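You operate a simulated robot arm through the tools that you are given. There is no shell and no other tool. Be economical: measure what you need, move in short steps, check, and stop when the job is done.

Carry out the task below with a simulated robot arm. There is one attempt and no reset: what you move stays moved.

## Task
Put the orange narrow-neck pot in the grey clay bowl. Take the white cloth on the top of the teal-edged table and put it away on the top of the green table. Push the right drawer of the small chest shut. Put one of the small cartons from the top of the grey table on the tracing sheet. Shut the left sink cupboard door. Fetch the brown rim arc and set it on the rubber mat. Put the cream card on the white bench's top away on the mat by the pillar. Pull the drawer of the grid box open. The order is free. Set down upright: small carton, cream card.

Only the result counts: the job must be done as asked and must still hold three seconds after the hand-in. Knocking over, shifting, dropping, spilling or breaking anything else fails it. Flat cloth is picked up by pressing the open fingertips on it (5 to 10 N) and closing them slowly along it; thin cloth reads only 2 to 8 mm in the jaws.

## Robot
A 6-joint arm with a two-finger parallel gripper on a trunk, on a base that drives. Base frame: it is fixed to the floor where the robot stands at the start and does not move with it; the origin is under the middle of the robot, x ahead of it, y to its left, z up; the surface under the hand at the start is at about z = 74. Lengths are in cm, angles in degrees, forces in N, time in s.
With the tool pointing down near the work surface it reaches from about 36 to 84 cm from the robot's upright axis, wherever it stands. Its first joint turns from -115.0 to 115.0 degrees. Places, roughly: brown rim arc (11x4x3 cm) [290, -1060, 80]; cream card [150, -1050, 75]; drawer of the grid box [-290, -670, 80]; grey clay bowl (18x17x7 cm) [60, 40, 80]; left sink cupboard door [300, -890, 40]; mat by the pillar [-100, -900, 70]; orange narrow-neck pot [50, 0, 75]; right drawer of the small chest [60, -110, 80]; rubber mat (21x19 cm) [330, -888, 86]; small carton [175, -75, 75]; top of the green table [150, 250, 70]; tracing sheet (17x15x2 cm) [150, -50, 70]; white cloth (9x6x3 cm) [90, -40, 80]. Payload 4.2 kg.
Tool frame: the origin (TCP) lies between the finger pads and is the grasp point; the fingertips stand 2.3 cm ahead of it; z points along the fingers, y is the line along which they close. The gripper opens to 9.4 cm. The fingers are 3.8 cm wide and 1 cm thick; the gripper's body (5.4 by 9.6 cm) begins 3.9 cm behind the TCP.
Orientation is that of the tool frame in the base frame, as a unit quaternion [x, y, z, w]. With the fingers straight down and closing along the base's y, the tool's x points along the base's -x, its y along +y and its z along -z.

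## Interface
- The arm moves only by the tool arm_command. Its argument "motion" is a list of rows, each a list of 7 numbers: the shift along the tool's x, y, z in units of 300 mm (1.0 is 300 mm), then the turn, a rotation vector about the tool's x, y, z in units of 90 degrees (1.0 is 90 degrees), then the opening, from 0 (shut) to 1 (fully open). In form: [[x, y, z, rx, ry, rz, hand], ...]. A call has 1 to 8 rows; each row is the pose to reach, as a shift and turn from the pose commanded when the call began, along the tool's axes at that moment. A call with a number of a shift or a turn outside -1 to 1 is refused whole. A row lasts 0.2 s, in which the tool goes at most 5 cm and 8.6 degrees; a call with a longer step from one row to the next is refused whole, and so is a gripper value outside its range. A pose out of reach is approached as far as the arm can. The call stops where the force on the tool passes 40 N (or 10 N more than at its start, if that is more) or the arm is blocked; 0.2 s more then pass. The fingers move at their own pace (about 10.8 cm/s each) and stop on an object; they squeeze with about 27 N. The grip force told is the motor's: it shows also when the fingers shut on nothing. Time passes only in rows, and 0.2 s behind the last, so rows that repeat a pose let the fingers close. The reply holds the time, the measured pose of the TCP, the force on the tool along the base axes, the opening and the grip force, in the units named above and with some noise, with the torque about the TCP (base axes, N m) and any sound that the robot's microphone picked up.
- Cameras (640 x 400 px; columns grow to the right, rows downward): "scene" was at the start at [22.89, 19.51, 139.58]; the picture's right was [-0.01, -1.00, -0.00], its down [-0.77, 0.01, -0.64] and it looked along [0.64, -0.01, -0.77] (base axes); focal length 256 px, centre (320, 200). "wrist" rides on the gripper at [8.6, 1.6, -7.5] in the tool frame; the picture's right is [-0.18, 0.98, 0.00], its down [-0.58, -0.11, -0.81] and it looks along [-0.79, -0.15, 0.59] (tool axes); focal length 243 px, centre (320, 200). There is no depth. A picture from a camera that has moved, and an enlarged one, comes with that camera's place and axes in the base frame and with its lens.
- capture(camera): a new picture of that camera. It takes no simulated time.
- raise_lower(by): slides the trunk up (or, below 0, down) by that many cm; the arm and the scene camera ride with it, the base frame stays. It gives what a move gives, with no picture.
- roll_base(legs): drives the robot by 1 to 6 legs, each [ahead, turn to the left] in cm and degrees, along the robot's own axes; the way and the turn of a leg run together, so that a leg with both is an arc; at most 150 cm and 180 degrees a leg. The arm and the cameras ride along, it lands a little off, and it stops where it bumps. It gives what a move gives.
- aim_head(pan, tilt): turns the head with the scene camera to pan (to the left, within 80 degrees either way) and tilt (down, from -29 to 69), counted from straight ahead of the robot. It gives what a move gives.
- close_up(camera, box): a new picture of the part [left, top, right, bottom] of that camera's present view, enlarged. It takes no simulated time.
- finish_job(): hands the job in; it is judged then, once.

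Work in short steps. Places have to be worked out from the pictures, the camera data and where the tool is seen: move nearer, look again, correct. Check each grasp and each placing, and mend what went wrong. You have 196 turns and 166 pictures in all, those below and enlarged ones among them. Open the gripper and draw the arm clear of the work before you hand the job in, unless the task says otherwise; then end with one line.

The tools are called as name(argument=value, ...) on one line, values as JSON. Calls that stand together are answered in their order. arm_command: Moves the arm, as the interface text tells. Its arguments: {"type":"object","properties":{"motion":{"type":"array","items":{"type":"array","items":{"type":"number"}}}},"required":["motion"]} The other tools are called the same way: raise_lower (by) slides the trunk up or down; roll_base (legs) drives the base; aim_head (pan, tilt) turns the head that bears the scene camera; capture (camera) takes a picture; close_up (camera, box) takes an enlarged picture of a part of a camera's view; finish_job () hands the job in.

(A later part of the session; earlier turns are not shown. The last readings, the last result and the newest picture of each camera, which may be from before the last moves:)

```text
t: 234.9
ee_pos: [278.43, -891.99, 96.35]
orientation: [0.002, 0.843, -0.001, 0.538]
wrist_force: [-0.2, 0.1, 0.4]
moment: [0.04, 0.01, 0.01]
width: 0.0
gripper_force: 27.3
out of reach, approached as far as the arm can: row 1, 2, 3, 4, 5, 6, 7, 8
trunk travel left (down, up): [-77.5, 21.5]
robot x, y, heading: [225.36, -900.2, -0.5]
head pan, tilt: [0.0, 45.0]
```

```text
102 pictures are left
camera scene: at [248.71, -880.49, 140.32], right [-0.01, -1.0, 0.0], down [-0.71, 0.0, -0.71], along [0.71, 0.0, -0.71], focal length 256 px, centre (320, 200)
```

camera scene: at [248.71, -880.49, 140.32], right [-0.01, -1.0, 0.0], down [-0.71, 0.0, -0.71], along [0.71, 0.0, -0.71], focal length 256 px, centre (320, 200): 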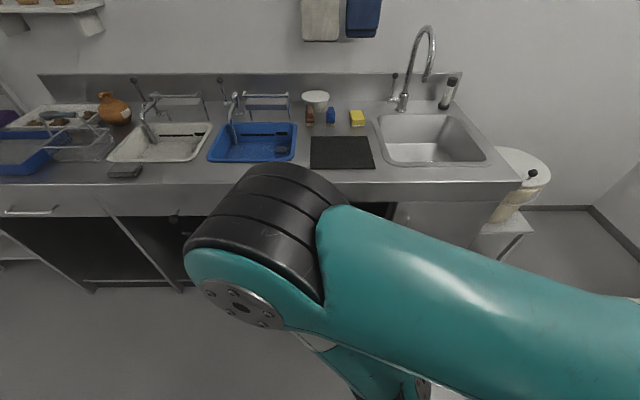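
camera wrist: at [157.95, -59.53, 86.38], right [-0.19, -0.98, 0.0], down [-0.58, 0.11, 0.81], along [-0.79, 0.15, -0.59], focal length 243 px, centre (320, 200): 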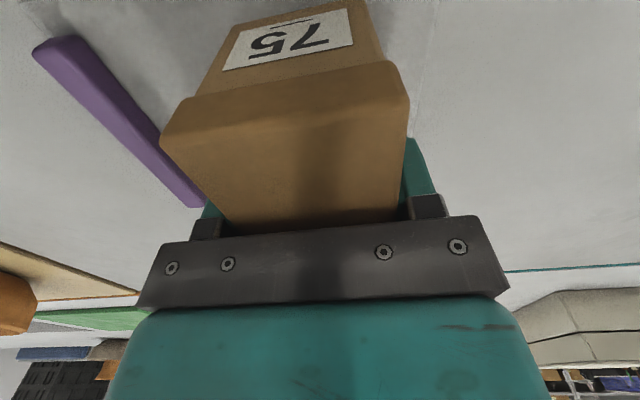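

The trunk move was refused (limit 40). I now lower by 40 and then 14.

raise_lower(by=-40)

raise_lower(by=-13)

capture(camera="scene")

capture(camera="wrist")

```text
t: 238.7
ee_pos: [278.27, -891.94, 56.28]
orientation: [0.004, 0.844, -0.002, 0.536]
wrist_force: [0.4, 0.0, -0.2]
moment: [0.03, 0.01, 0.03]
width: 0.0
gripper_force: 27.0
trunk travel left (down, up): [-37.5, 61.5]
robot x, y, heading: [225.29, -900.22, -0.3]
head pan, tilt: [0.0, 45.0]
```

```text
t: 240.3
ee_pos: [278.4, -891.97, 43.21]
orientation: [0.004, 0.844, -0.003, 0.537]
wrist_force: [0.0, -0.1, 0.1]
moment: [0.01, -0.02, 0.0]
width: 0.01
gripper_force: 26.8
trunk travel left (down, up): [-24.5, 74.5]
robot x, y, heading: [225.41, -899.86, -0.2]
head pan, tilt: [0.0, 45.0]
```

```text
101 pictures are left
camera scene: at [248.69, -880.47, 87.31], right [-0.01, -1.0, 0.0], down [-0.71, 0.0, -0.71], along [0.71, 0.0, -0.71], focal length 256 px, centre (320, 200)
```

scene: 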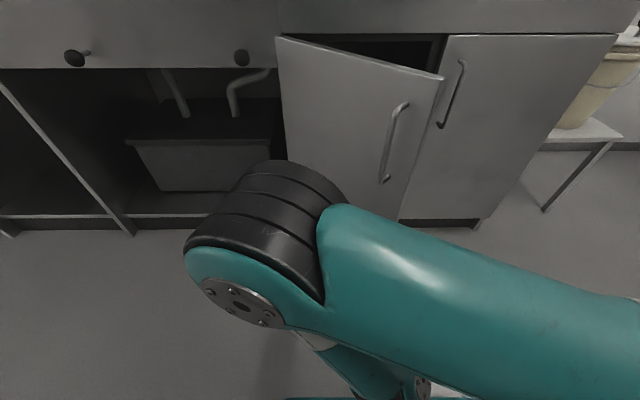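

```text
100 pictures are left
camera wrist: at [267.99, -890.22, 38.53], right [0.09, 0.98, 0.17], down [-0.48, -0.11, 0.87], along [0.87, -0.16, 0.47], focal length 243 px, centre (320, 200)
```

wrist: 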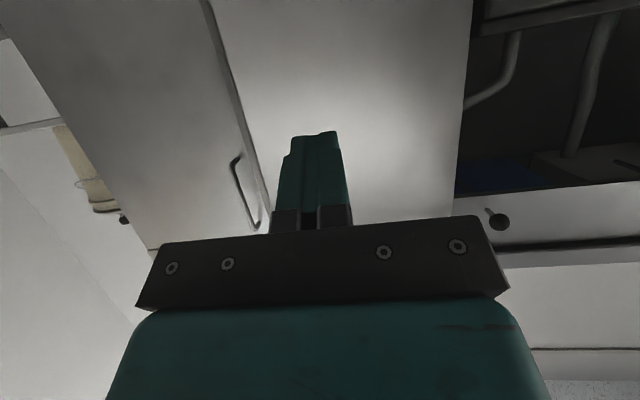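

The closed fingertips face the door panel clear of the handle. I shift a bit left/down and push +x.

arm_command(motion=[[0.075, 0.067, 0.035, 0, 0, 0, 0], [0.019, 0.067, 0.156, 0, 0, 0, 0], [-0.037, 0.067, 0.277, 0, 0, 0, 0], [-0.094, 0.067, 0.397, 0, 0, 0, 0], [-0.136, 0.067, 0.488, 0, 0, 0, 0], [-0.178, 0.067, 0.579, 0, 0, 0, 0], [-0.22, 0.067, 0.669, 0, 0, 0, 0]])

capture(camera="scene")

capture(camera="wrist")

```text
t: 241.9
ee_pos: [299.17, -890.08, 40.81]
orientation: [0.004, 0.844, -0.003, 0.537]
wrist_force: [-0.1, -0.3, 0.3]
moment: [0.03, 0.01, 0.04]
width: 0.0
gripper_force: 26.9
trunk travel left (down, up): [-24.5, 74.5]
robot x, y, heading: [225.05, -899.7, -0.9]
head pan, tilt: [0.0, 45.0]
```

```text
99 pictures are left
camera scene: at [248.69, -880.47, 87.31], right [-0.01, -1.0, 0.0], down [-0.71, 0.0, -0.71], along [0.71, 0.0, -0.71], focal length 256 px, centre (320, 200)
```

scene: 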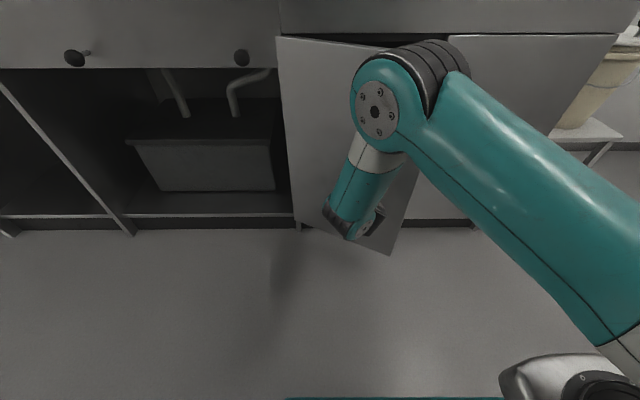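

```text
98 pictures are left
camera wrist: at [288.93, -888.34, 36.04], right [0.08, 0.98, 0.17], down [-0.48, -0.11, 0.87], along [0.87, -0.15, 0.47], focal length 243 px, centre (320, 200)
```

wrist: 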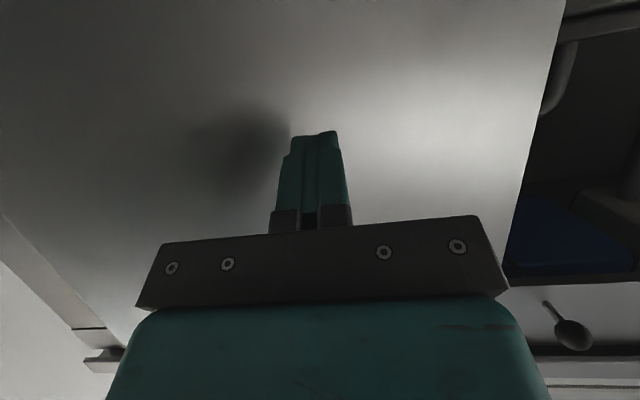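

The fingers are at the door. I push on 6 cm.

arm_command(motion=[[-0.028, 0, 0.06, 0, 0, 0, 0], [-0.056, 0, 0.12, 0, 0, 0, 0], [-0.085, 0, 0.181, 0, 0, 0, 0]])

capture(camera="scene")

```text
t: 242.7
ee_pos: [305.42, -890.07, 40.65]
orientation: [0.004, 0.844, -0.002, 0.537]
wrist_force: [-0.2, 0.6, 0.0]
moment: [0.0, 0.0, 0.0]
width: 0.0
gripper_force: 27.3
trunk travel left (down, up): [-24.5, 74.5]
robot x, y, heading: [225.18, -899.94, -0.4]
head pan, tilt: [0.0, 45.0]
```

```text
97 pictures are left
camera scene: at [248.69, -880.47, 87.31], right [-0.01, -1.0, 0.0], down [-0.71, 0.0, -0.71], along [0.71, 0.0, -0.71], focal length 256 px, centre (320, 200)
```

scene: 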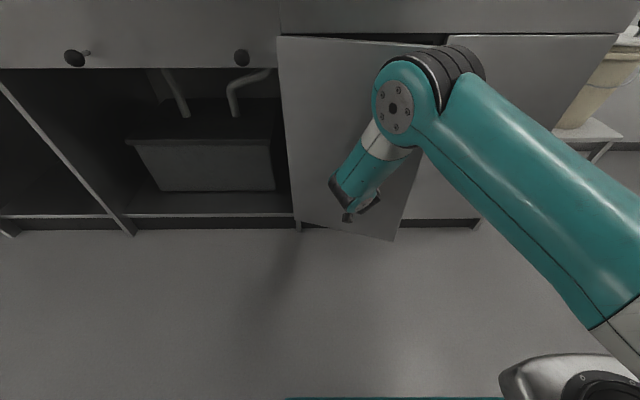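

The door is closing. I push on in small steps until it meets its stop.

arm_command(motion=[[-0.014, 0, 0.03, 0, 0, 0, 0], [-0.028, 0, 0.06, 0, 0, 0, 0], [-0.042, 0, 0.09, 0, 0, 0, 0], [-0.05, 0, 0.107, 0, 0, 0, 0], [-0.058, 0, 0.124, 0, 0, 0, 0]])

capture(camera="scene")

```text
t: 243.9
ee_pos: [309.49, -890.14, 40.78]
orientation: [0.003, 0.844, -0.002, 0.537]
wrist_force: [0.1, 0.2, -0.4]
moment: [-0.01, 0.02, 0.01]
width: 0.0
gripper_force: 26.9
trunk travel left (down, up): [-24.5, 74.5]
robot x, y, heading: [225.11, -900.02, -0.3]
head pan, tilt: [0.0, 45.0]
```

```text
96 pictures are left
camera scene: at [248.7, -880.47, 87.31], right [-0.01, -1.0, 0.0], down [-0.71, 0.0, -0.71], along [0.71, 0.0, -0.71], focal length 256 px, centre (320, 200)
```

scene: 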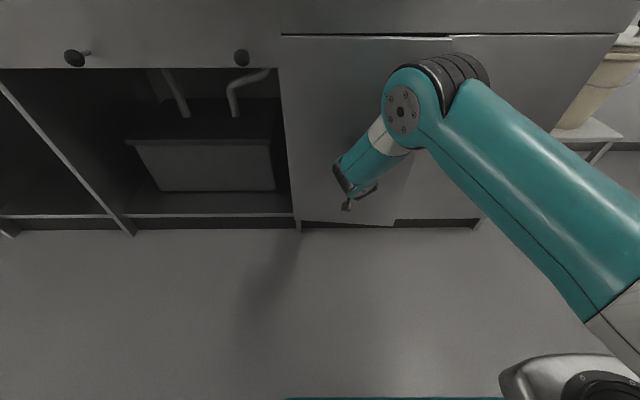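

Nearly shut. I push another 2.5 cm at most, watching for force.

arm_command(motion=[[-0.01, 0, 0.02, 0, 0, 0, 0], [-0.019, 0, 0.04, 0, 0, 0, 0], [-0.028, 0, 0.06, 0, 0, 0, 0], [-0.035, 0, 0.075, 0, 0, 0, 0]])

capture(camera="scene")

```text
t: 244.9
ee_pos: [311.59, -890.21, 40.62]
orientation: [0.001, 0.846, -0.003, 0.533]
wrist_force: [-7.8, 0.0, 2.1]
moment: [0.0, -0.12, -0.02]
width: 0.03
gripper_force: 27.0
trunk travel left (down, up): [-24.5, 74.5]
robot x, y, heading: [225.33, -899.82, -0.3]
head pan, tilt: [0.0, 45.0]
stopped in row 4: the force on the tool passed its limit at 52 N (the readings are from after the stop); the commanded pose is now the measured one
```

```text
95 pictures are left
camera scene: at [248.65, -880.47, 87.31], right [-0.01, -1.0, 0.0], down [-0.71, 0.0, -0.71], along [0.71, 0.0, -0.71], focal length 256 px, centre (320, 200)
```

scene: 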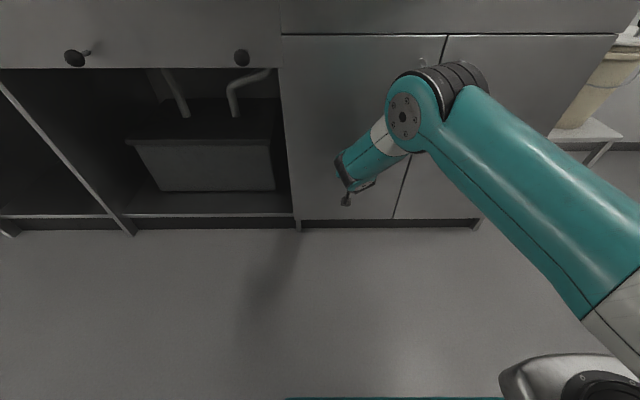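

The door is flush shut. I draw back in -x.

arm_command(motion=[[0.035, 0, -0.075, 0, 0, 0, 0], [0.1, 0, -0.21, 0, 0, 0, 0], [0.165, 0, -0.35, 0, 0, 0, 0], [0.23, 0, -0.49, 0, 0, 0, 0], [0.295, 0, -0.63, 0, 0, 0, 0], [0.36, 0, -0.77, 0, 0, 0, 0], [0.42, 0, -0.9, 0, 0, 0, 0]])

raise_lower(by=40)

raise_lower(by=13)

capture(camera="scene")

```text
t: 246.5
ee_pos: [281.83, -889.64, 40.95]
orientation: [0.001, 0.845, -0.003, 0.535]
wrist_force: [0.5, 0.0, 0.7]
moment: [0.0, 0.02, 0.02]
width: 0.02
gripper_force: 27.1
trunk travel left (down, up): [-24.5, 74.5]
robot x, y, heading: [225.35, -899.82, -0.2]
head pan, tilt: [0.0, 45.0]
```

```text
t: 250.3
ee_pos: [281.79, -889.66, 80.81]
orientation: [0.002, 0.845, -0.003, 0.535]
wrist_force: [0.6, 0.3, 0.0]
moment: [0.02, -0.01, 0.01]
width: 0.0
gripper_force: 27.0
trunk travel left (down, up): [-64.5, 34.5]
robot x, y, heading: [225.24, -899.34, -0.3]
head pan, tilt: [0.0, 45.0]
```

```text
t: 251.9
ee_pos: [281.84, -889.82, 93.81]
orientation: [0.002, 0.845, -0.003, 0.534]
wrist_force: [-0.2, 0.9, 0.2]
moment: [0.02, -0.04, 0.03]
width: 0.01
gripper_force: 26.5
trunk travel left (down, up): [-77.5, 21.5]
robot x, y, heading: [225.53, -899.88, -0.2]
head pan, tilt: [0.0, 45.0]
```

```text
94 pictures are left
camera scene: at [248.67, -880.47, 140.3], right [-0.01, -1.0, 0.0], down [-0.71, 0.0, -0.71], along [0.71, 0.0, -0.71], focal length 256 px, centre (320, 200)
```

scene: 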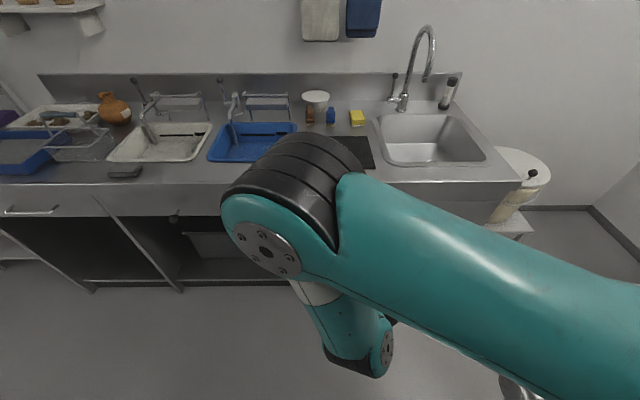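

Now I straighten the tool to point down and raise it, before driving to the rim arc.

arm_command(motion=[[-0.031, 0, -0.051, 0, 0.09, 0, 0.5], [-0.062, 0, -0.102, 0, 0.18, 0, 1], [-0.094, 0, -0.154, 0, 0.27, 0, 1], [-0.125, 0, -0.205, 0, 0.36, 0, 1], [-0.156, 0, -0.256, 0, 0.45, 0, 1], [-0.187, 0, -0.307, 0, 0.54, 0, 1], [-0.219, 0, -0.359, 0, 0.63, 0, 1], [-0.25, 0, -0.41, 0, 0.718, 0, 1]])

roll_base(legs=[[0, -60], [85, 0], [0, -30]])

capture(camera="scene")

```text
t: 253.7
ee_pos: [273.93, -889.68, 105.82]
orientation: [0.003, 1.0, -0.002, -0.002]
wrist_force: [-0.1, 0.4, -0.4]
moment: [0.02, -0.03, 0.01]
width: 9.38
gripper_force: 0.0
trunk travel left (down, up): [-77.5, 21.5]
robot x, y, heading: [225.27, -899.95, -0.7]
head pan, tilt: [0.0, 45.0]
```

```text
t: 262.4
ee_pos: [277.7, -1023.62, 105.84]
orientation: [0.709, 0.705, -0.001, -0.002]
wrist_force: [0.3, -0.2, -0.3]
moment: [0.0, 0.03, 0.01]
width: 9.39
gripper_force: 0.0
trunk travel left (down, up): [-77.5, 21.5]
robot x, y, heading: [267.55, -974.66, -90.1]
head pan, tilt: [0.0, 45.0]
```

```text
93 pictures are left
camera scene: at [286.71, -998.26, 140.31], right [-1.0, 0.01, 0.0], down [0.0, 0.71, -0.71], along [0.0, -0.71, -0.71], focal length 256 px, centre (320, 200)
```

scene: 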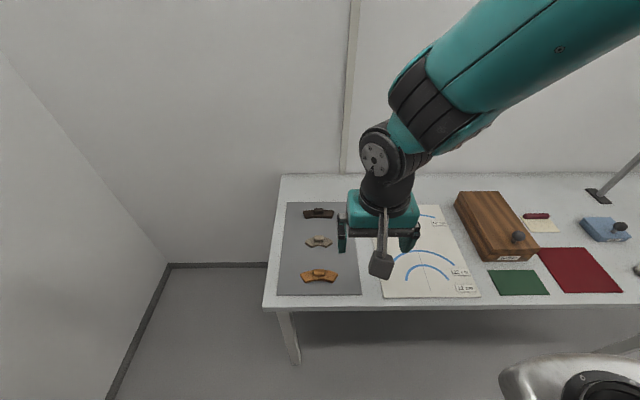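

close_up(camera="scene", box=[270, 195, 370, 305])

```text
3.64 times, centred on (320, 250) of scene
camera zoom: at [286.71, -998.26, 140.31], right [-1.0, 0.01, 0.0], down [0.0, 0.71, -0.71], along [0.0, -0.71, -0.71], focal length 929 px, centre (320, 18)
```

zoom: 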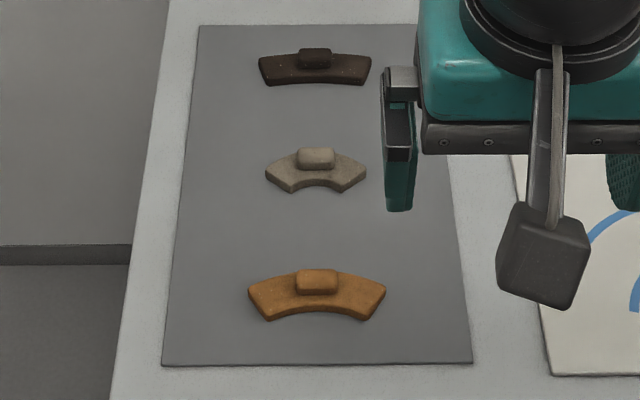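

The dark brown arc (back of the pad) at ≈(287.1, -1054.4) is the 11 cm one near the given place. I drive 12 cm nearer and look again.

roll_base(legs=[[12, 0]])

close_up(camera="scene", box=[280, 195, 360, 245])

```text
t: 263.7
ee_pos: [277.64, -1035.72, 105.86]
orientation: [0.708, 0.706, 0.0, -0.001]
wrist_force: [0.5, -0.4, -1.0]
moment: [-0.02, 0.01, 0.02]
width: 9.41
gripper_force: 0.1
trunk travel left (down, up): [-77.5, 21.5]
robot x, y, heading: [267.56, -986.5, -90.4]
head pan, tilt: [0.0, 45.0]
```

```text
8.00 times, centred on (320, 220) of scene
camera zoom: at [286.67, -1010.24, 140.31], right [-1.0, 0.0, 0.0], down [0.0, 0.71, -0.71], along [0.0, -0.71, -0.71], focal length 2044 px, centre (320, 40)
```

zoom: 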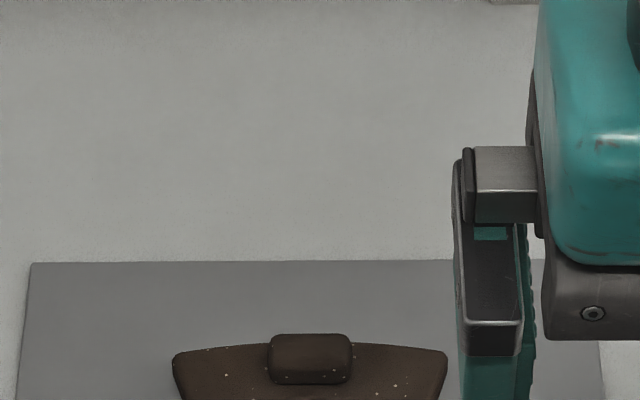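

I move above the arc to z≈95 for a wrist look.

arm_command(motion=[[-0.135, 0.063, 0.03, 0, 0, 0, 1], [-0.27, 0.126, 0.06, 0, 0, 0, 1], [-0.405, 0.19, 0.1, 0, 0, 0, 1], [-0.54, 0.25, 0.15, 0, 0, 0, 1], [-0.65, 0.31, 0.23, 0, 0, 0, 1], [-0.677, 0.313, 0.363, 0, 0, 0, 1]])

capture(camera="wrist")

capture(camera="scene")

```text
t: 265.1
ee_pos: [286.85, -1055.96, 94.99]
orientation: [0.708, 0.706, -0.002, 0.0]
wrist_force: [-0.9, -0.3, 0.0]
moment: [0.0, -0.01, 0.02]
width: 9.4
gripper_force: 0.1
trunk travel left (down, up): [-77.5, 21.5]
robot x, y, heading: [267.18, -986.54, -90.4]
head pan, tilt: [0.0, 45.0]
```

```text
90 pictures are left
camera wrist: at [288.63, -1047.17, 102.28], right [0.98, -0.19, 0.0], down [-0.11, -0.58, 0.81], along [-0.15, -0.79, -0.59], focal length 243 px, centre (320, 200)
```

wrist: 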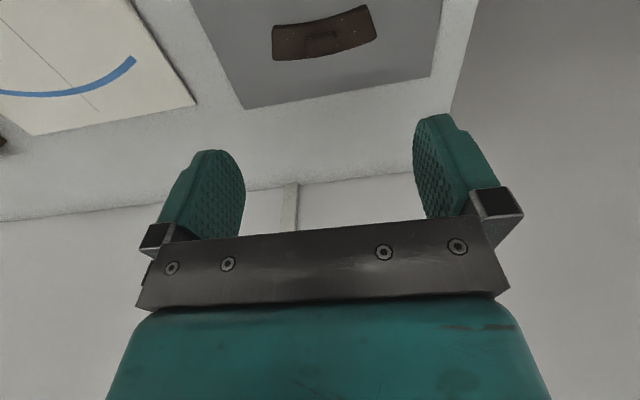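

```text
89 pictures are left
camera scene: at [286.66, -1010.19, 140.32], right [-1.0, 0.0, 0.0], down [0.0, 0.71, -0.71], along [0.0, -0.71, -0.71], focal length 256 px, centre (320, 200)
```

scene: 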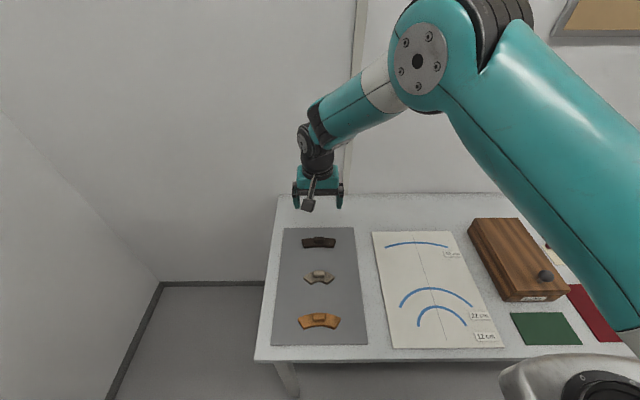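

Wrist and scene agree: arc at ≈(287.0, -1056.3, 77). I descend to z≈84 and look again.

arm_command(motion=[[-0.01, 0.005, 0.15, 0, 0, 0, 1], [-0.01, 0.005, 0.28, 0, 0, 0, 1], [-0.01, 0.005, 0.367, 0, 0, 0, 1]])

capture(camera="wrist")

close_up(camera="scene", box=[270, 180, 370, 260])

```text
t: 265.9
ee_pos: [287.0, -1056.33, 84.03]
orientation: [0.709, 0.705, 0.0, -0.001]
wrist_force: [1.0, 0.2, -0.1]
moment: [-0.01, -0.01, -0.03]
width: 9.42
gripper_force: 0.0
trunk travel left (down, up): [-77.5, 21.5]
robot x, y, heading: [266.91, -987.01, -90.3]
head pan, tilt: [0.0, 45.0]
```

```text
88 pictures are left
camera wrist: at [288.74, -1047.54, 91.32], right [0.98, -0.19, 0.0], down [-0.11, -0.58, 0.81], along [-0.15, -0.79, -0.59], focal length 243 px, centre (320, 200)
```

wrist: 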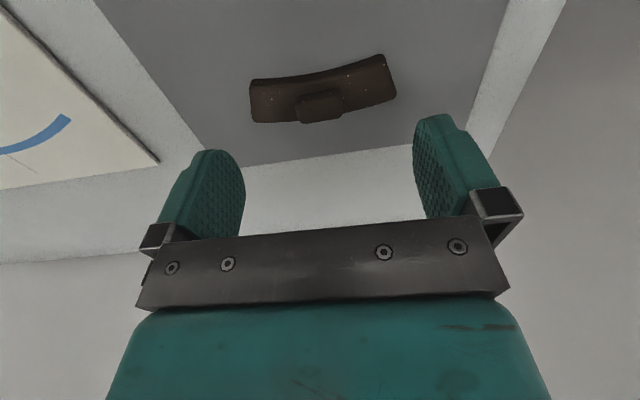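

```text
5.00 times, centred on (320, 220) of scene
camera zoom: at [286.67, -1010.21, 140.32], right [-1.0, 0.0, 0.0], down [0.0, 0.71, -0.71], along [0.0, -0.71, -0.71], focal length 1277 px, centre (320, 100)
```

zoom: 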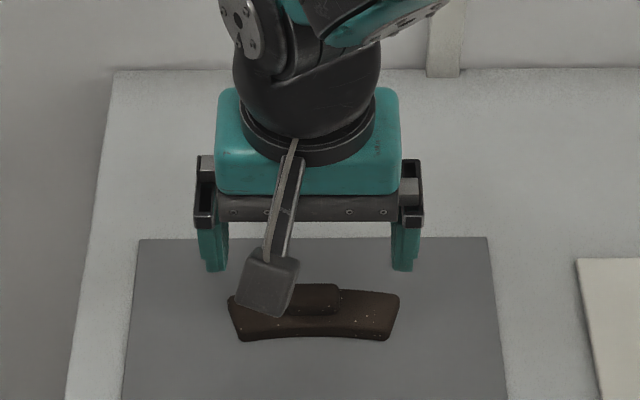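

Lug centred at ≈(287.1, -1056.6). I lower to TCP z≈78.4 and check the force.

arm_command(motion=[[-0.008, 0.003, 0.1, 0, 0, 0, 0.8], [-0.008, 0.003, 0.15, 0, 0, 0, 0.6], [-0.008, 0.003, 0.175, 0, 0, 0, 0.6], [-0.008, 0.003, 0.188, 0, 0, 0, 0.6]])

capture(camera="wrist")

close_up(camera="scene", box=[280, 195, 360, 255])

```text
t: 266.9
ee_pos: [287.05, -1056.52, 78.22]
orientation: [0.709, 0.706, 0.0, -0.002]
wrist_force: [0.6, 0.1, 0.5]
moment: [-0.01, 0.0, -0.02]
width: 5.63
gripper_force: 0.1
trunk travel left (down, up): [-77.5, 21.5]
robot x, y, heading: [267.27, -986.94, -90.3]
head pan, tilt: [0.0, 45.0]
```

```text
86 pictures are left
camera wrist: at [288.8, -1047.79, 85.63], right [0.98, -0.19, 0.0], down [-0.11, -0.58, 0.81], along [-0.15, -0.79, -0.59], focal length 243 px, centre (320, 200)
```

wrist: 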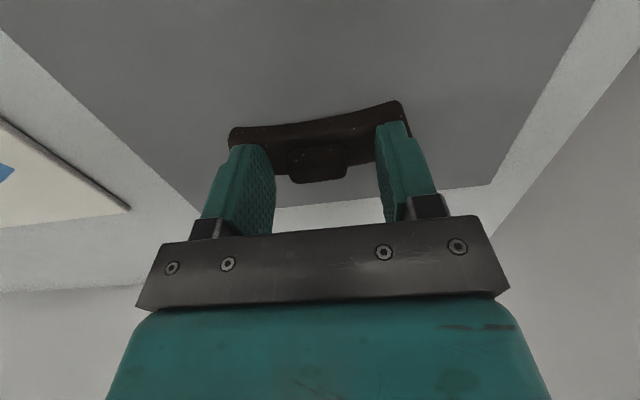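

```text
6.67 times, centred on (320, 225) of scene
camera zoom: at [286.68, -1010.23, 140.31], right [-1.0, 0.0, 0.0], down [0.0, 0.71, -0.71], along [0.0, -0.71, -0.71], focal length 1703 px, centre (320, 33)
```

zoom: 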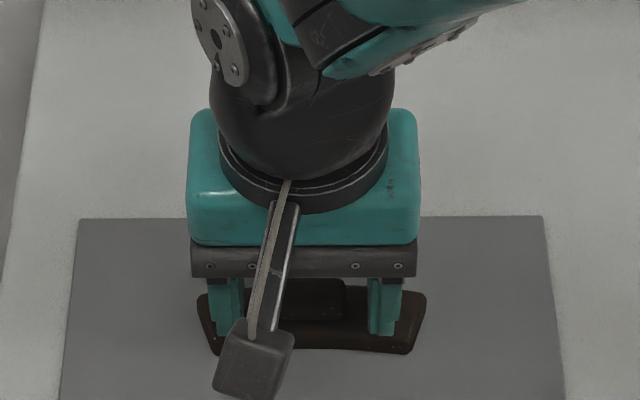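

The lug sits right between the pads with tips at its base. I close.

arm_command(motion=[[0, 0, 0, 0, 0, 0, 0.4], [0, 0, 0, 0, 0, 0, 0.2], [0, 0, 0, 0, 0, 0, 0.1], [0, 0, 0, 0, 0, 0, 0.1]])

```text
t: 267.9
ee_pos: [287.09, -1056.58, 78.31]
orientation: [0.708, 0.706, 0.0, -0.001]
wrist_force: [-0.4, 0.5, 0.5]
moment: [-0.02, -0.01, 0.02]
width: 3.14
gripper_force: 26.9
trunk travel left (down, up): [-77.5, 21.5]
robot x, y, heading: [266.9, -986.78, -90.6]
head pan, tilt: [0.0, 45.0]
```

Gripped at 3.1 cm. Lift and check.

arm_command(motion=[[0, 0, -0.03, 0, 0, 0, 0.1], [0, 0, -0.13, 0, 0, 0, 0.1], [0, 0, -0.28, 0, 0, 0, 0.1], [0, 0, -0.43, 0, 0, 0, 0.1], [0, 0, -0.58, 0, 0, 0, 0.1], [0, 0, -0.73, 0, 0, 0, 0.1], [0, 0, -0.88, 0, 0, 0, 0.1]])

capture(camera="wrist")

```text
t: 269.5
ee_pos: [287.2, -1056.54, 104.54]
orientation: [0.708, 0.706, -0.001, -0.002]
wrist_force: [-0.5, -0.7, -0.9]
moment: [0.01, 0.02, 0.01]
width: 3.11
gripper_force: 27.3
trunk travel left (down, up): [-77.5, 21.5]
robot x, y, heading: [266.93, -986.53, -90.2]
head pan, tilt: [0.0, 45.0]
```

```text
84 pictures are left
camera wrist: at [288.85, -1047.83, 111.9], right [0.98, -0.19, 0.0], down [-0.11, -0.58, 0.81], along [-0.15, -0.79, -0.59], focal length 243 px, centre (320, 200)
```

wrist: 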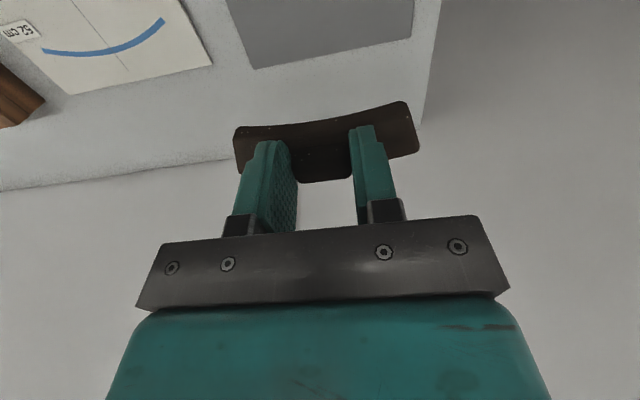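

The arc hangs level. I retract the arm, back away, and turn to face the sink at y≈-890.

arm_command(motion=[[0.12, 0, 0, 0, 0, 0, 0.1], [0.24, 0, 0, 0, 0, 0, 0.1], [0.36, 0, 0, 0, 0, 0, 0.1], [0.48, 0, 0, 0, 0, 0, 0.1], [0.6, 0, 0, 0, 0, 0, 0.1]])

roll_base(legs=[[0, 15], [-99, 0], [0, 75]])

capture(camera="scene")

```text
t: 270.7
ee_pos: [287.44, -1038.56, 104.59]
orientation: [0.708, 0.706, 0.0, -0.001]
wrist_force: [0.3, 0.0, -1.9]
moment: [0.0, 0.04, 0.02]
width: 3.11
gripper_force: 27.3
trunk travel left (down, up): [-77.5, 21.5]
robot x, y, heading: [267.26, -987.19, -90.6]
head pan, tilt: [0.0, 45.0]
```

```text
t: 279.9
ee_pos: [293.52, -870.6, 104.56]
orientation: [-0.004, 1.0, -0.001, -0.001]
wrist_force: [-0.4, -0.7, -1.3]
moment: [-0.02, 0.0, -0.02]
width: 3.13
gripper_force: 26.6
trunk travel left (down, up): [-77.5, 21.5]
robot x, y, heading: [242.16, -891.58, 0.3]
head pan, tilt: [0.0, 45.0]
```

```text
83 pictures are left
camera scene: at [265.22, -871.55, 140.31], right [0.01, -1.0, 0.0], down [-0.71, -0.01, -0.71], along [0.71, 0.01, -0.71], focal length 256 px, centre (320, 200)
```

scene: 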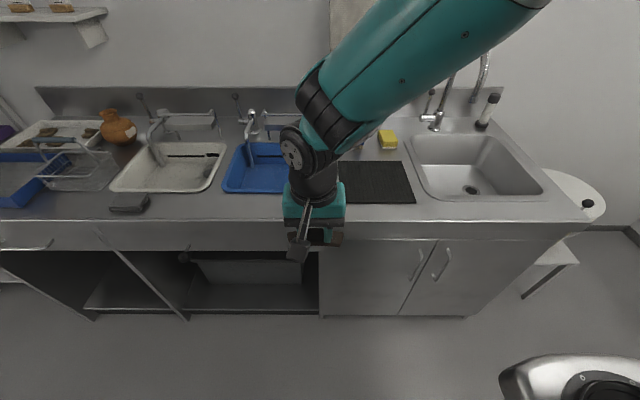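

The door is shut and the mat spans x 318–339, y -899…-878. I drive 15 cm nearer.

roll_base(legs=[[15, 0]])

capture(camera="wrist")

```text
t: 281.3
ee_pos: [308.55, -870.35, 104.51]
orientation: [-0.004, 1.0, -0.002, -0.001]
wrist_force: [-0.5, 0.1, -0.9]
moment: [0.03, 0.0, 0.02]
width: 3.14
gripper_force: 27.0
trunk travel left (down, up): [-77.5, 21.5]
robot x, y, heading: [257.13, -891.37, 0.5]
head pan, tilt: [0.0, 45.0]
```

```text
82 pictures are left
camera wrist: at [299.95, -868.8, 112.0], right [0.18, 0.98, 0.0], down [0.58, -0.1, 0.81], along [0.79, -0.14, -0.59], focal length 243 px, centre (320, 200)
```

wrist: 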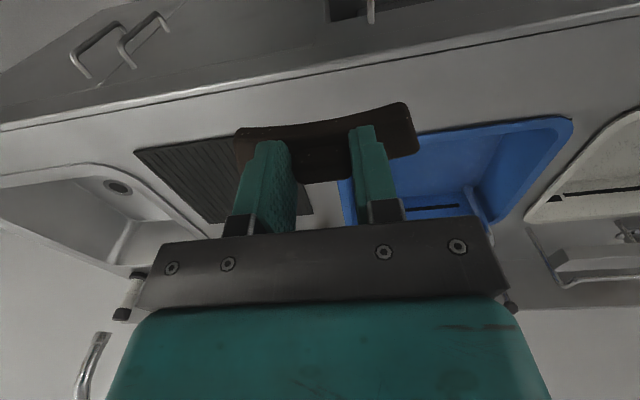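

I move above the mat's centre and lower to z≈94.

arm_command(motion=[[-0.112, -0.103, 0, 0, 0, 0, 0.1], [-0.224, -0.206, 0, 0, 0, 0, 0.1], [-0.336, -0.309, 0, 0, 0, 0, 0.1], [-0.448, -0.412, 0, 0, 0, 0, 0.1], [-0.56, -0.515, 0, 0, 0, 0, 0.1], [-0.667, -0.617, 0.02, 0, 0, 0, 0.1], [-0.667, -0.617, 0.17, 0, 0, 0, 0.1], [-0.667, -0.617, 0.33, 0, 0, 0, 0.1]])

capture(camera="scene")

capture(camera="wrist")

```text
t: 283.1
ee_pos: [328.56, -888.87, 94.88]
orientation: [-0.004, 1.0, -0.002, -0.001]
wrist_force: [-0.9, -0.7, -0.9]
moment: [-0.04, -0.04, 0.01]
width: 3.14
gripper_force: 27.1
trunk travel left (down, up): [-77.5, 21.5]
robot x, y, heading: [257.24, -891.1, 0.5]
head pan, tilt: [0.0, 45.0]
```

```text
81 pictures are left
camera scene: at [280.3, -871.45, 140.32], right [0.01, -1.0, 0.0], down [-0.71, -0.01, -0.71], along [0.71, 0.01, -0.71], focal length 256 px, centre (320, 200)
```

scene: 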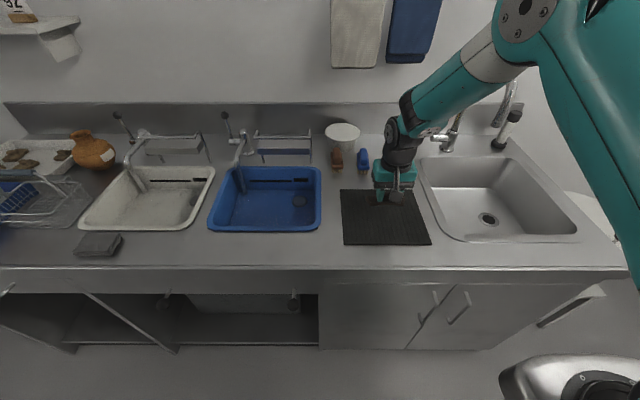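

```text
80 pictures are left
camera wrist: at [319.86, -887.29, 102.26], right [0.18, 0.98, 0.0], down [0.58, -0.1, 0.81], along [0.79, -0.14, -0.59], focal length 243 px, centre (320, 200)
```

wrist: 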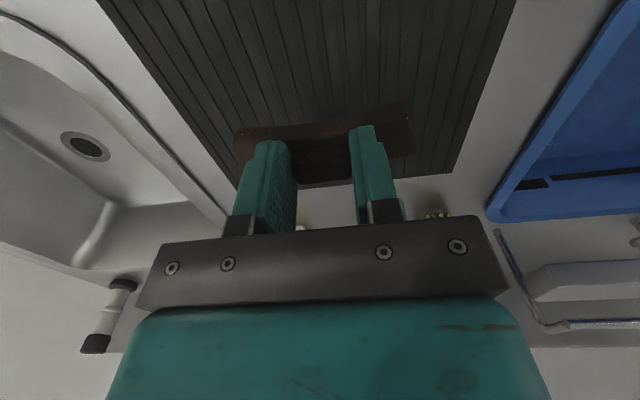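

Over the mat. I shift 0.8 cm left and lower in steps toward contact.

arm_command(motion=[[0.02, 0.027, 0.03, 0, 0, 0, 0.1], [0.02, 0.027, 0.07, 0, 0, 0, 0.1], [0.02, 0.027, 0.1, 0, 0, 0, 0.1], [0.02, 0.027, 0.12, 0, 0, 0, 0.1]])

close_up(camera="scene", box=[330, 150, 450, 250])

```text
t: 284.1
ee_pos: [328.07, -888.11, 91.31]
orientation: [-0.004, 1.0, -0.002, -0.001]
wrist_force: [0.1, 0.5, -1.8]
moment: [-0.02, -0.01, -0.01]
width: 3.14
gripper_force: 27.1
trunk travel left (down, up): [-77.5, 21.5]
robot x, y, heading: [257.28, -891.06, 0.5]
head pan, tilt: [0.0, 45.0]
```

```text
4.00 times, centred on (390, 200) of scene
camera zoom: at [280.34, -871.44, 140.31], right [0.01, -1.0, 0.0], down [-0.71, -0.01, -0.71], along [0.71, 0.01, -0.71], focal length 1022 px, centre (40, 200)
```

zoom: 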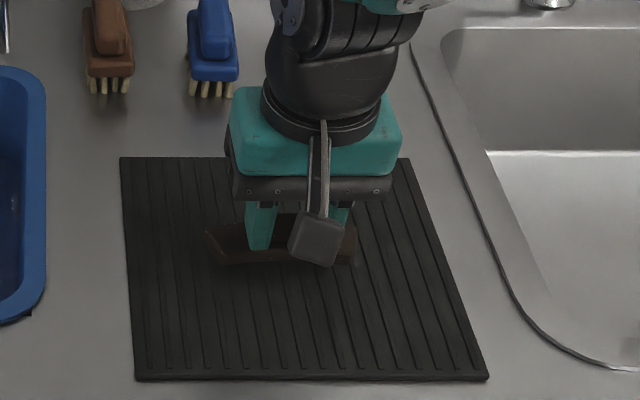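

Good. Down in 2–3 mm steps.

arm_command(motion=[[0, 0, 0.01, 0, 0, 0, 0.1], [0, 0, 0.018, 0, 0, 0, 0.1], [0, 0, 0.026, 0, 0, 0, 0.1]])

```text
t: 284.9
ee_pos: [328.27, -887.99, 90.4]
orientation: [-0.005, 1.0, -0.002, -0.001]
wrist_force: [0.0, 0.6, -0.8]
moment: [0.0, -0.02, 0.0]
width: 3.12
gripper_force: 27.0
trunk travel left (down, up): [-77.5, 21.5]
robot x, y, heading: [257.26, -891.07, 0.4]
head pan, tilt: [0.0, 45.0]
```

arm_command(motion=[[0, 0, 0.007, 0, 0, 0, 0.1], [0, 0, 0.014, 0, 0, 0, 0.1], [0, 0, 0.02, 0, 0, 0, 0.1]])

```text
t: 285.7
ee_pos: [328.1, -888.12, 89.8]
orientation: [-0.004, 1.0, -0.003, -0.001]
wrist_force: [-0.3, -0.5, -1.3]
moment: [-0.02, 0.02, 0.01]
width: 3.12
gripper_force: 27.0
trunk travel left (down, up): [-77.5, 21.5]
robot x, y, heading: [257.04, -891.43, 0.4]
head pan, tilt: [0.0, 45.0]
```

arm_command(motion=[[0, 0, 0.006, 0, 0, 0, 0.1], [0, 0, 0.012, 0, 0, 0, 0.1], [0, 0, 0.018, 0, 0, 0, 0.1]])

```text
t: 286.5
ee_pos: [328.1, -887.99, 89.39]
orientation: [-0.005, 1.0, 0.0, 0.001]
wrist_force: [-3.1, -1.1, 16.7]
moment: [-0.01, 0.06, -0.02]
width: 3.13
gripper_force: 27.0
trunk travel left (down, up): [-77.5, 21.5]
robot x, y, heading: [257.18, -891.32, 0.2]
head pan, tilt: [0.0, 45.0]
```

Contact at 89.4. I ease up, open moderately, and rise.

arm_command(motion=[[0, 0, -0.004, 0, 0, 0, 0.1], [0, 0, -0.004, 0, 0, 0, 0.4], [0, 0, -0.004, 0, 0, 0, 0.6], [0, 0, -0.06, 0, 0, 0, 0.6], [0, 0, -0.18, 0, 0, 0, 0.6], [0, 0, -0.33, 0, 0, 0, 0.8], [0, 0, -0.48, 0, 0, 0, 1], [0, 0, -0.6, 0, 0, 0, 1]])

arm_command(motion=[[0.15, 0, 0, 0, 0, 0, 1], [0.3, 0, 0, 0, 0, 0, 1], [0.45, 0, 0, 0, 0, 0, 1], [0.6, 0, 0, 0, 0, 0, 1], [0.72, 0, 0, 0, 0, 0, 1]])

close_up(camera="scene", box=[310, 150, 470, 310])

```text
t: 288.3
ee_pos: [328.14, -887.93, 107.05]
orientation: [-0.004, 1.0, -0.002, -0.001]
wrist_force: [0.4, -0.4, 0.4]
moment: [-0.02, 0.01, 0.01]
width: 9.39
gripper_force: 0.1
trunk travel left (down, up): [-77.5, 21.5]
robot x, y, heading: [257.28, -891.08, 0.5]
head pan, tilt: [0.0, 45.0]
```

```text
t: 289.5
ee_pos: [306.42, -887.96, 107.01]
orientation: [-0.004, 1.0, -0.001, 0.0]
wrist_force: [0.0, 0.6, -0.2]
moment: [0.01, 0.01, 0.01]
width: 9.42
gripper_force: 0.1
trunk travel left (down, up): [-77.5, 21.5]
robot x, y, heading: [257.43, -891.12, 0.6]
head pan, tilt: [0.0, 45.0]
```

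```text
2.50 times, centred on (390, 230) of scene
camera zoom: at [280.39, -871.44, 140.3], right [0.01, -1.0, 0.0], down [-0.71, -0.01, -0.71], along [0.71, 0.01, -0.71], focal length 639 px, centre (145, 125)
```

zoom: 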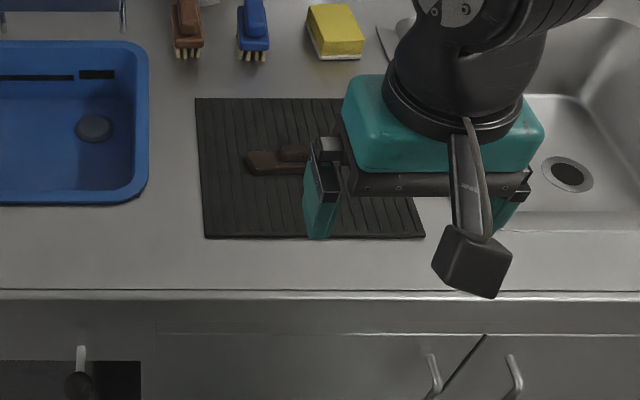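

The brown arc rests on the mat. Next the cream card: I back off and go to face the back bench around x≈190.

roll_base(legs=[[-60, 0], [0, -90.5], [70, 0]])

capture(camera="scene")

```text
t: 300.3
ee_pos: [195.81, -1011.02, 107.09]
orientation: [0.716, 0.698, -0.001, -0.003]
wrist_force: [-0.1, 0.2, 0.3]
moment: [-0.03, -0.01, -0.01]
width: 9.37
gripper_force: 0.1
trunk travel left (down, up): [-77.5, 21.5]
robot x, y, heading: [194.57, -961.67, -91.8]
head pan, tilt: [0.0, 45.0]
```

```text
77 pictures are left
camera scene: at [213.22, -985.4, 140.31], right [-1.0, 0.03, 0.0], down [0.02, 0.71, -0.71], along [-0.02, -0.71, -0.71], focal length 256 px, centre (320, 200)
```

scene: 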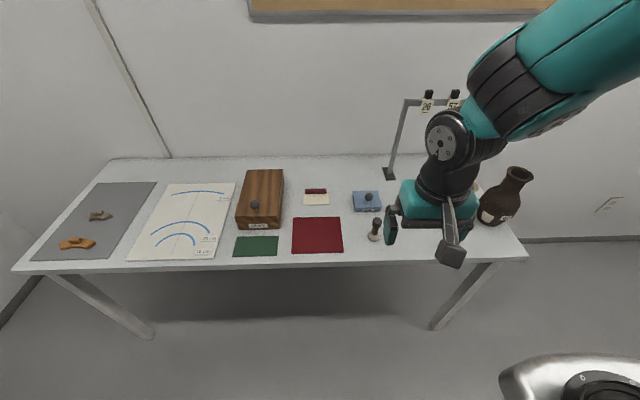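

I swing the arm aside to see the bench's right part.

arm_command(motion=[[0, 0.15, 0, 0, 0, 0, 1], [0, 0.3, 0, 0, 0, 0, 1], [0, 0.45, 0, 0, 0, 0, 1], [0, 0.6, 0, 0, 0, 0, 1], [0, 0.75, 0, 0, 0, 0, 1], [0, 0.9, 0, 0, 0, 0, 1]])

close_up(camera="scene", box=[360, 70, 560, 260])

close_up(camera="scene", box=[230, 150, 400, 270])

```text
t: 301.7
ee_pos: [222.89, -1011.66, 106.89]
orientation: [0.717, 0.697, -0.001, -0.002]
wrist_force: [-0.1, -0.5, 0.4]
moment: [0.02, -0.02, 0.0]
width: 9.39
gripper_force: 0.1
trunk travel left (down, up): [-77.5, 21.5]
robot x, y, heading: [194.39, -961.43, -91.7]
head pan, tilt: [0.0, 45.0]
```

```text
2.11 times, centred on (460, 165) of scene
camera zoom: at [213.18, -985.4, 140.32], right [-1.0, 0.03, 0.0], down [0.02, 0.71, -0.71], along [-0.02, -0.71, -0.71], focal length 538 px, centre (25, 274)
```

zoom: 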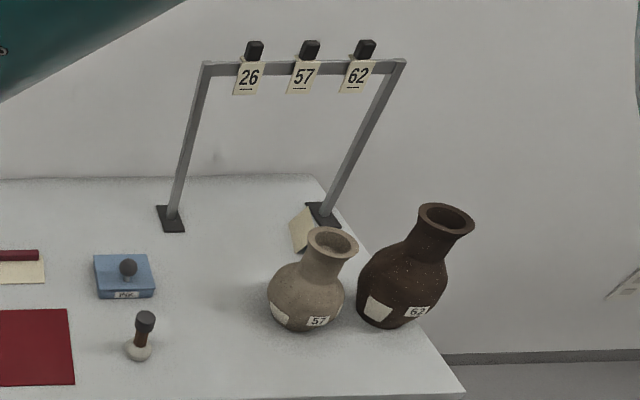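

```text
3.33 times, centred on (315, 210) of scene
camera zoom: at [213.18, -985.4, 140.32], right [-1.0, 0.03, 0.0], down [0.02, 0.71, -0.71], along [-0.02, -0.71, -0.71], focal length 852 px, centre (337, 167)
```

zoom: 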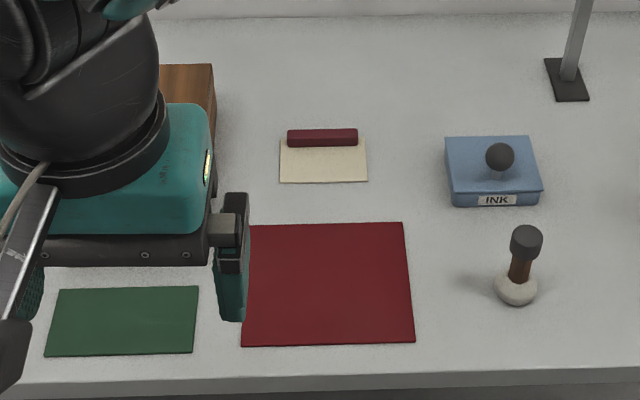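

A cream item stands by the frame's right foot behind the vases (≈(158,-1060)); another card with a red bar lies at (212,-1052). I zoom to judge.

close_up(camera="scene", box=[430, 140, 510, 200])

```text
6.67 times, centred on (470, 170) of scene
camera zoom: at [213.18, -985.4, 140.32], right [-1.0, 0.03, 0.0], down [0.02, 0.71, -0.71], along [-0.02, -0.71, -0.71], focal length 1703 px, centre (-680, 400)
```

zoom: 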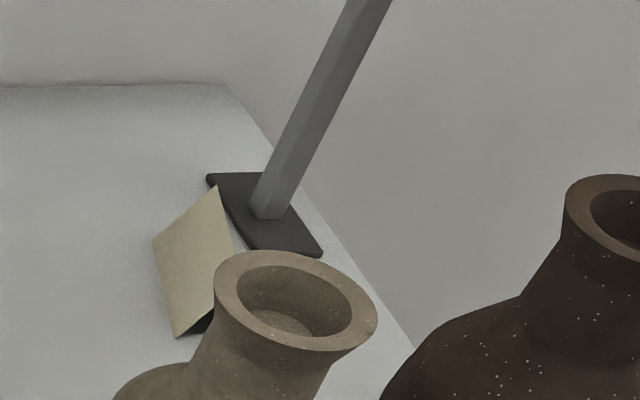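

It is a standing cream tent card at ≈(159,-1059), ridge along y, behind two vases and in front of the frame (bar y≈-1065, z≈105). I recentre the arm and drive to x≈160, y≈-986.

arm_command(motion=[[0, -0.15, 0, 0, 0, 0, 1], [0, -0.3, 0, 0, 0, 0, 1], [0, -0.45, 0, 0, 0, 0, 1], [0, -0.6, 0, 0, 0, 0, 1], [0, -0.75, 0, 0, 0, 0, 1], [0, -0.9, -0.05, 0, 0, 0, 1]])

roll_base(legs=[[0, -50], [42, 0], [0, 52]])

capture(camera="scene")

```text
t: 303.1
ee_pos: [195.92, -1011.05, 108.66]
orientation: [0.716, 0.698, 0.0, -0.001]
wrist_force: [0.5, 0.6, -0.2]
moment: [0.01, 0.03, -0.03]
width: 9.37
gripper_force: 0.1
trunk travel left (down, up): [-77.5, 21.5]
robot x, y, heading: [194.35, -961.73, -91.6]
head pan, tilt: [0.0, 45.0]
```

```text
t: 307.9
ee_pos: [125.5, -1019.65, 108.51]
orientation: [0.943, 0.332, 0.0, -0.001]
wrist_force: [0.6, -0.4, 0.1]
moment: [-0.02, 0.03, 0.01]
width: 9.39
gripper_force: 0.0
trunk travel left (down, up): [-77.5, 21.5]
robot x, y, heading: [162.05, -986.65, -141.3]
head pan, tilt: [0.0, 45.0]
stopped in leg 2: the robot was blocked; the commanded pose is now the measured one
```

```text
73 pictures are left
camera scene: at [155.97, -1016.26, 140.31], right [-0.63, 0.78, 0.0], down [0.55, 0.44, -0.71], along [-0.55, -0.44, -0.71], focal length 256 px, centre (320, 200)
```

scene: 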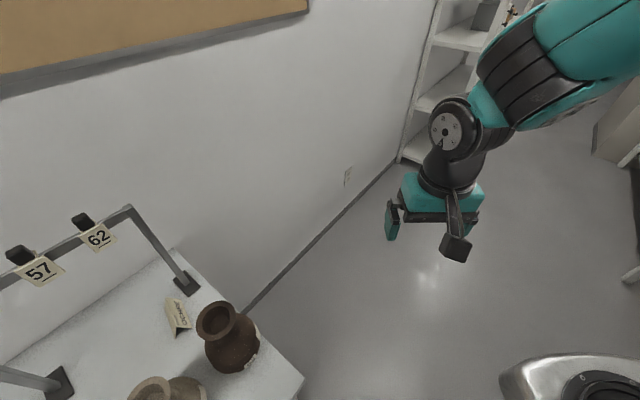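

The base touched the bench; I back off 6 cm and look closely at the card from here.

roll_base(legs=[[-6, 0]])

capture(camera="scene")

close_up(camera="scene", box=[120, 210, 280, 370])

```text
t: 308.9
ee_pos: [129.86, -1015.9, 108.61]
orientation: [0.943, 0.333, 0.001, -0.002]
wrist_force: [0.2, -0.1, -0.3]
moment: [0.0, -0.03, -0.05]
width: 9.41
gripper_force: 0.1
trunk travel left (down, up): [-77.5, 21.5]
robot x, y, heading: [166.7, -982.7, -141.1]
head pan, tilt: [0.0, 45.0]
```

```text
72 pictures are left
camera scene: at [160.52, -1012.61, 140.31], right [-0.63, 0.78, 0.0], down [0.55, 0.44, -0.71], along [-0.55, -0.44, -0.71], focal length 256 px, centre (320, 200)
```

scene: 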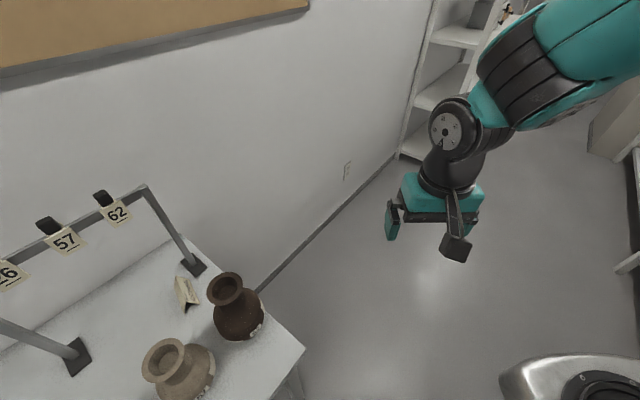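

```text
2.50 times, centred on (200, 290) of scene
camera zoom: at [160.52, -1012.61, 140.31], right [-0.63, 0.78, 0.0], down [0.55, 0.44, -0.71], along [-0.55, -0.44, -0.71], focal length 639 px, centre (620, -25)
```

zoom: 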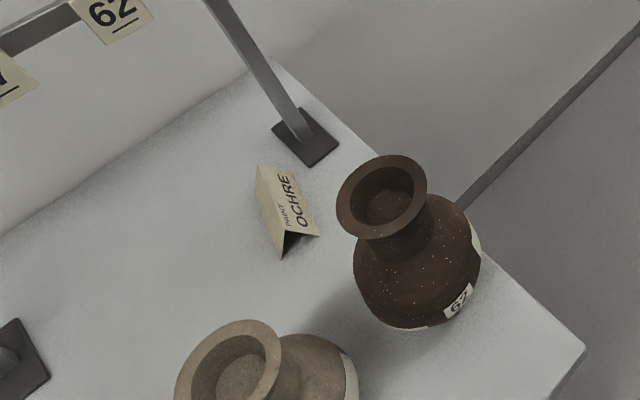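

The card reads "PRINT OCHRE": ridge from (158.6,-1063) to (160.6,-1054.5), base ≈3.7 cm wide, ≈4.5 high, axis 12.8° off y. I turn to face the bench.

roll_base(legs=[[0, 51]])

capture(camera="scene")

```text
t: 311.6
ee_pos: [169.6, -1031.95, 108.49]
orientation: [0.705, 0.709, -0.001, -0.001]
wrist_force: [-0.5, -1.1, 0.6]
moment: [0.04, 0.02, -0.01]
width: 9.38
gripper_force: 0.0
trunk travel left (down, up): [-77.5, 21.5]
robot x, y, heading: [166.47, -982.69, -89.6]
head pan, tilt: [0.0, 45.0]
```

```text
70 pictures are left
camera scene: at [186.11, -1006.01, 140.31], right [-1.0, -0.01, 0.0], down [0.0, 0.71, -0.71], along [0.0, -0.71, -0.71], focal length 256 px, centre (320, 200)
```

scene: 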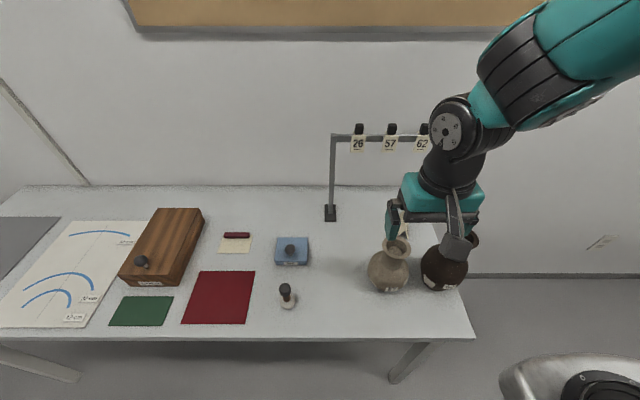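

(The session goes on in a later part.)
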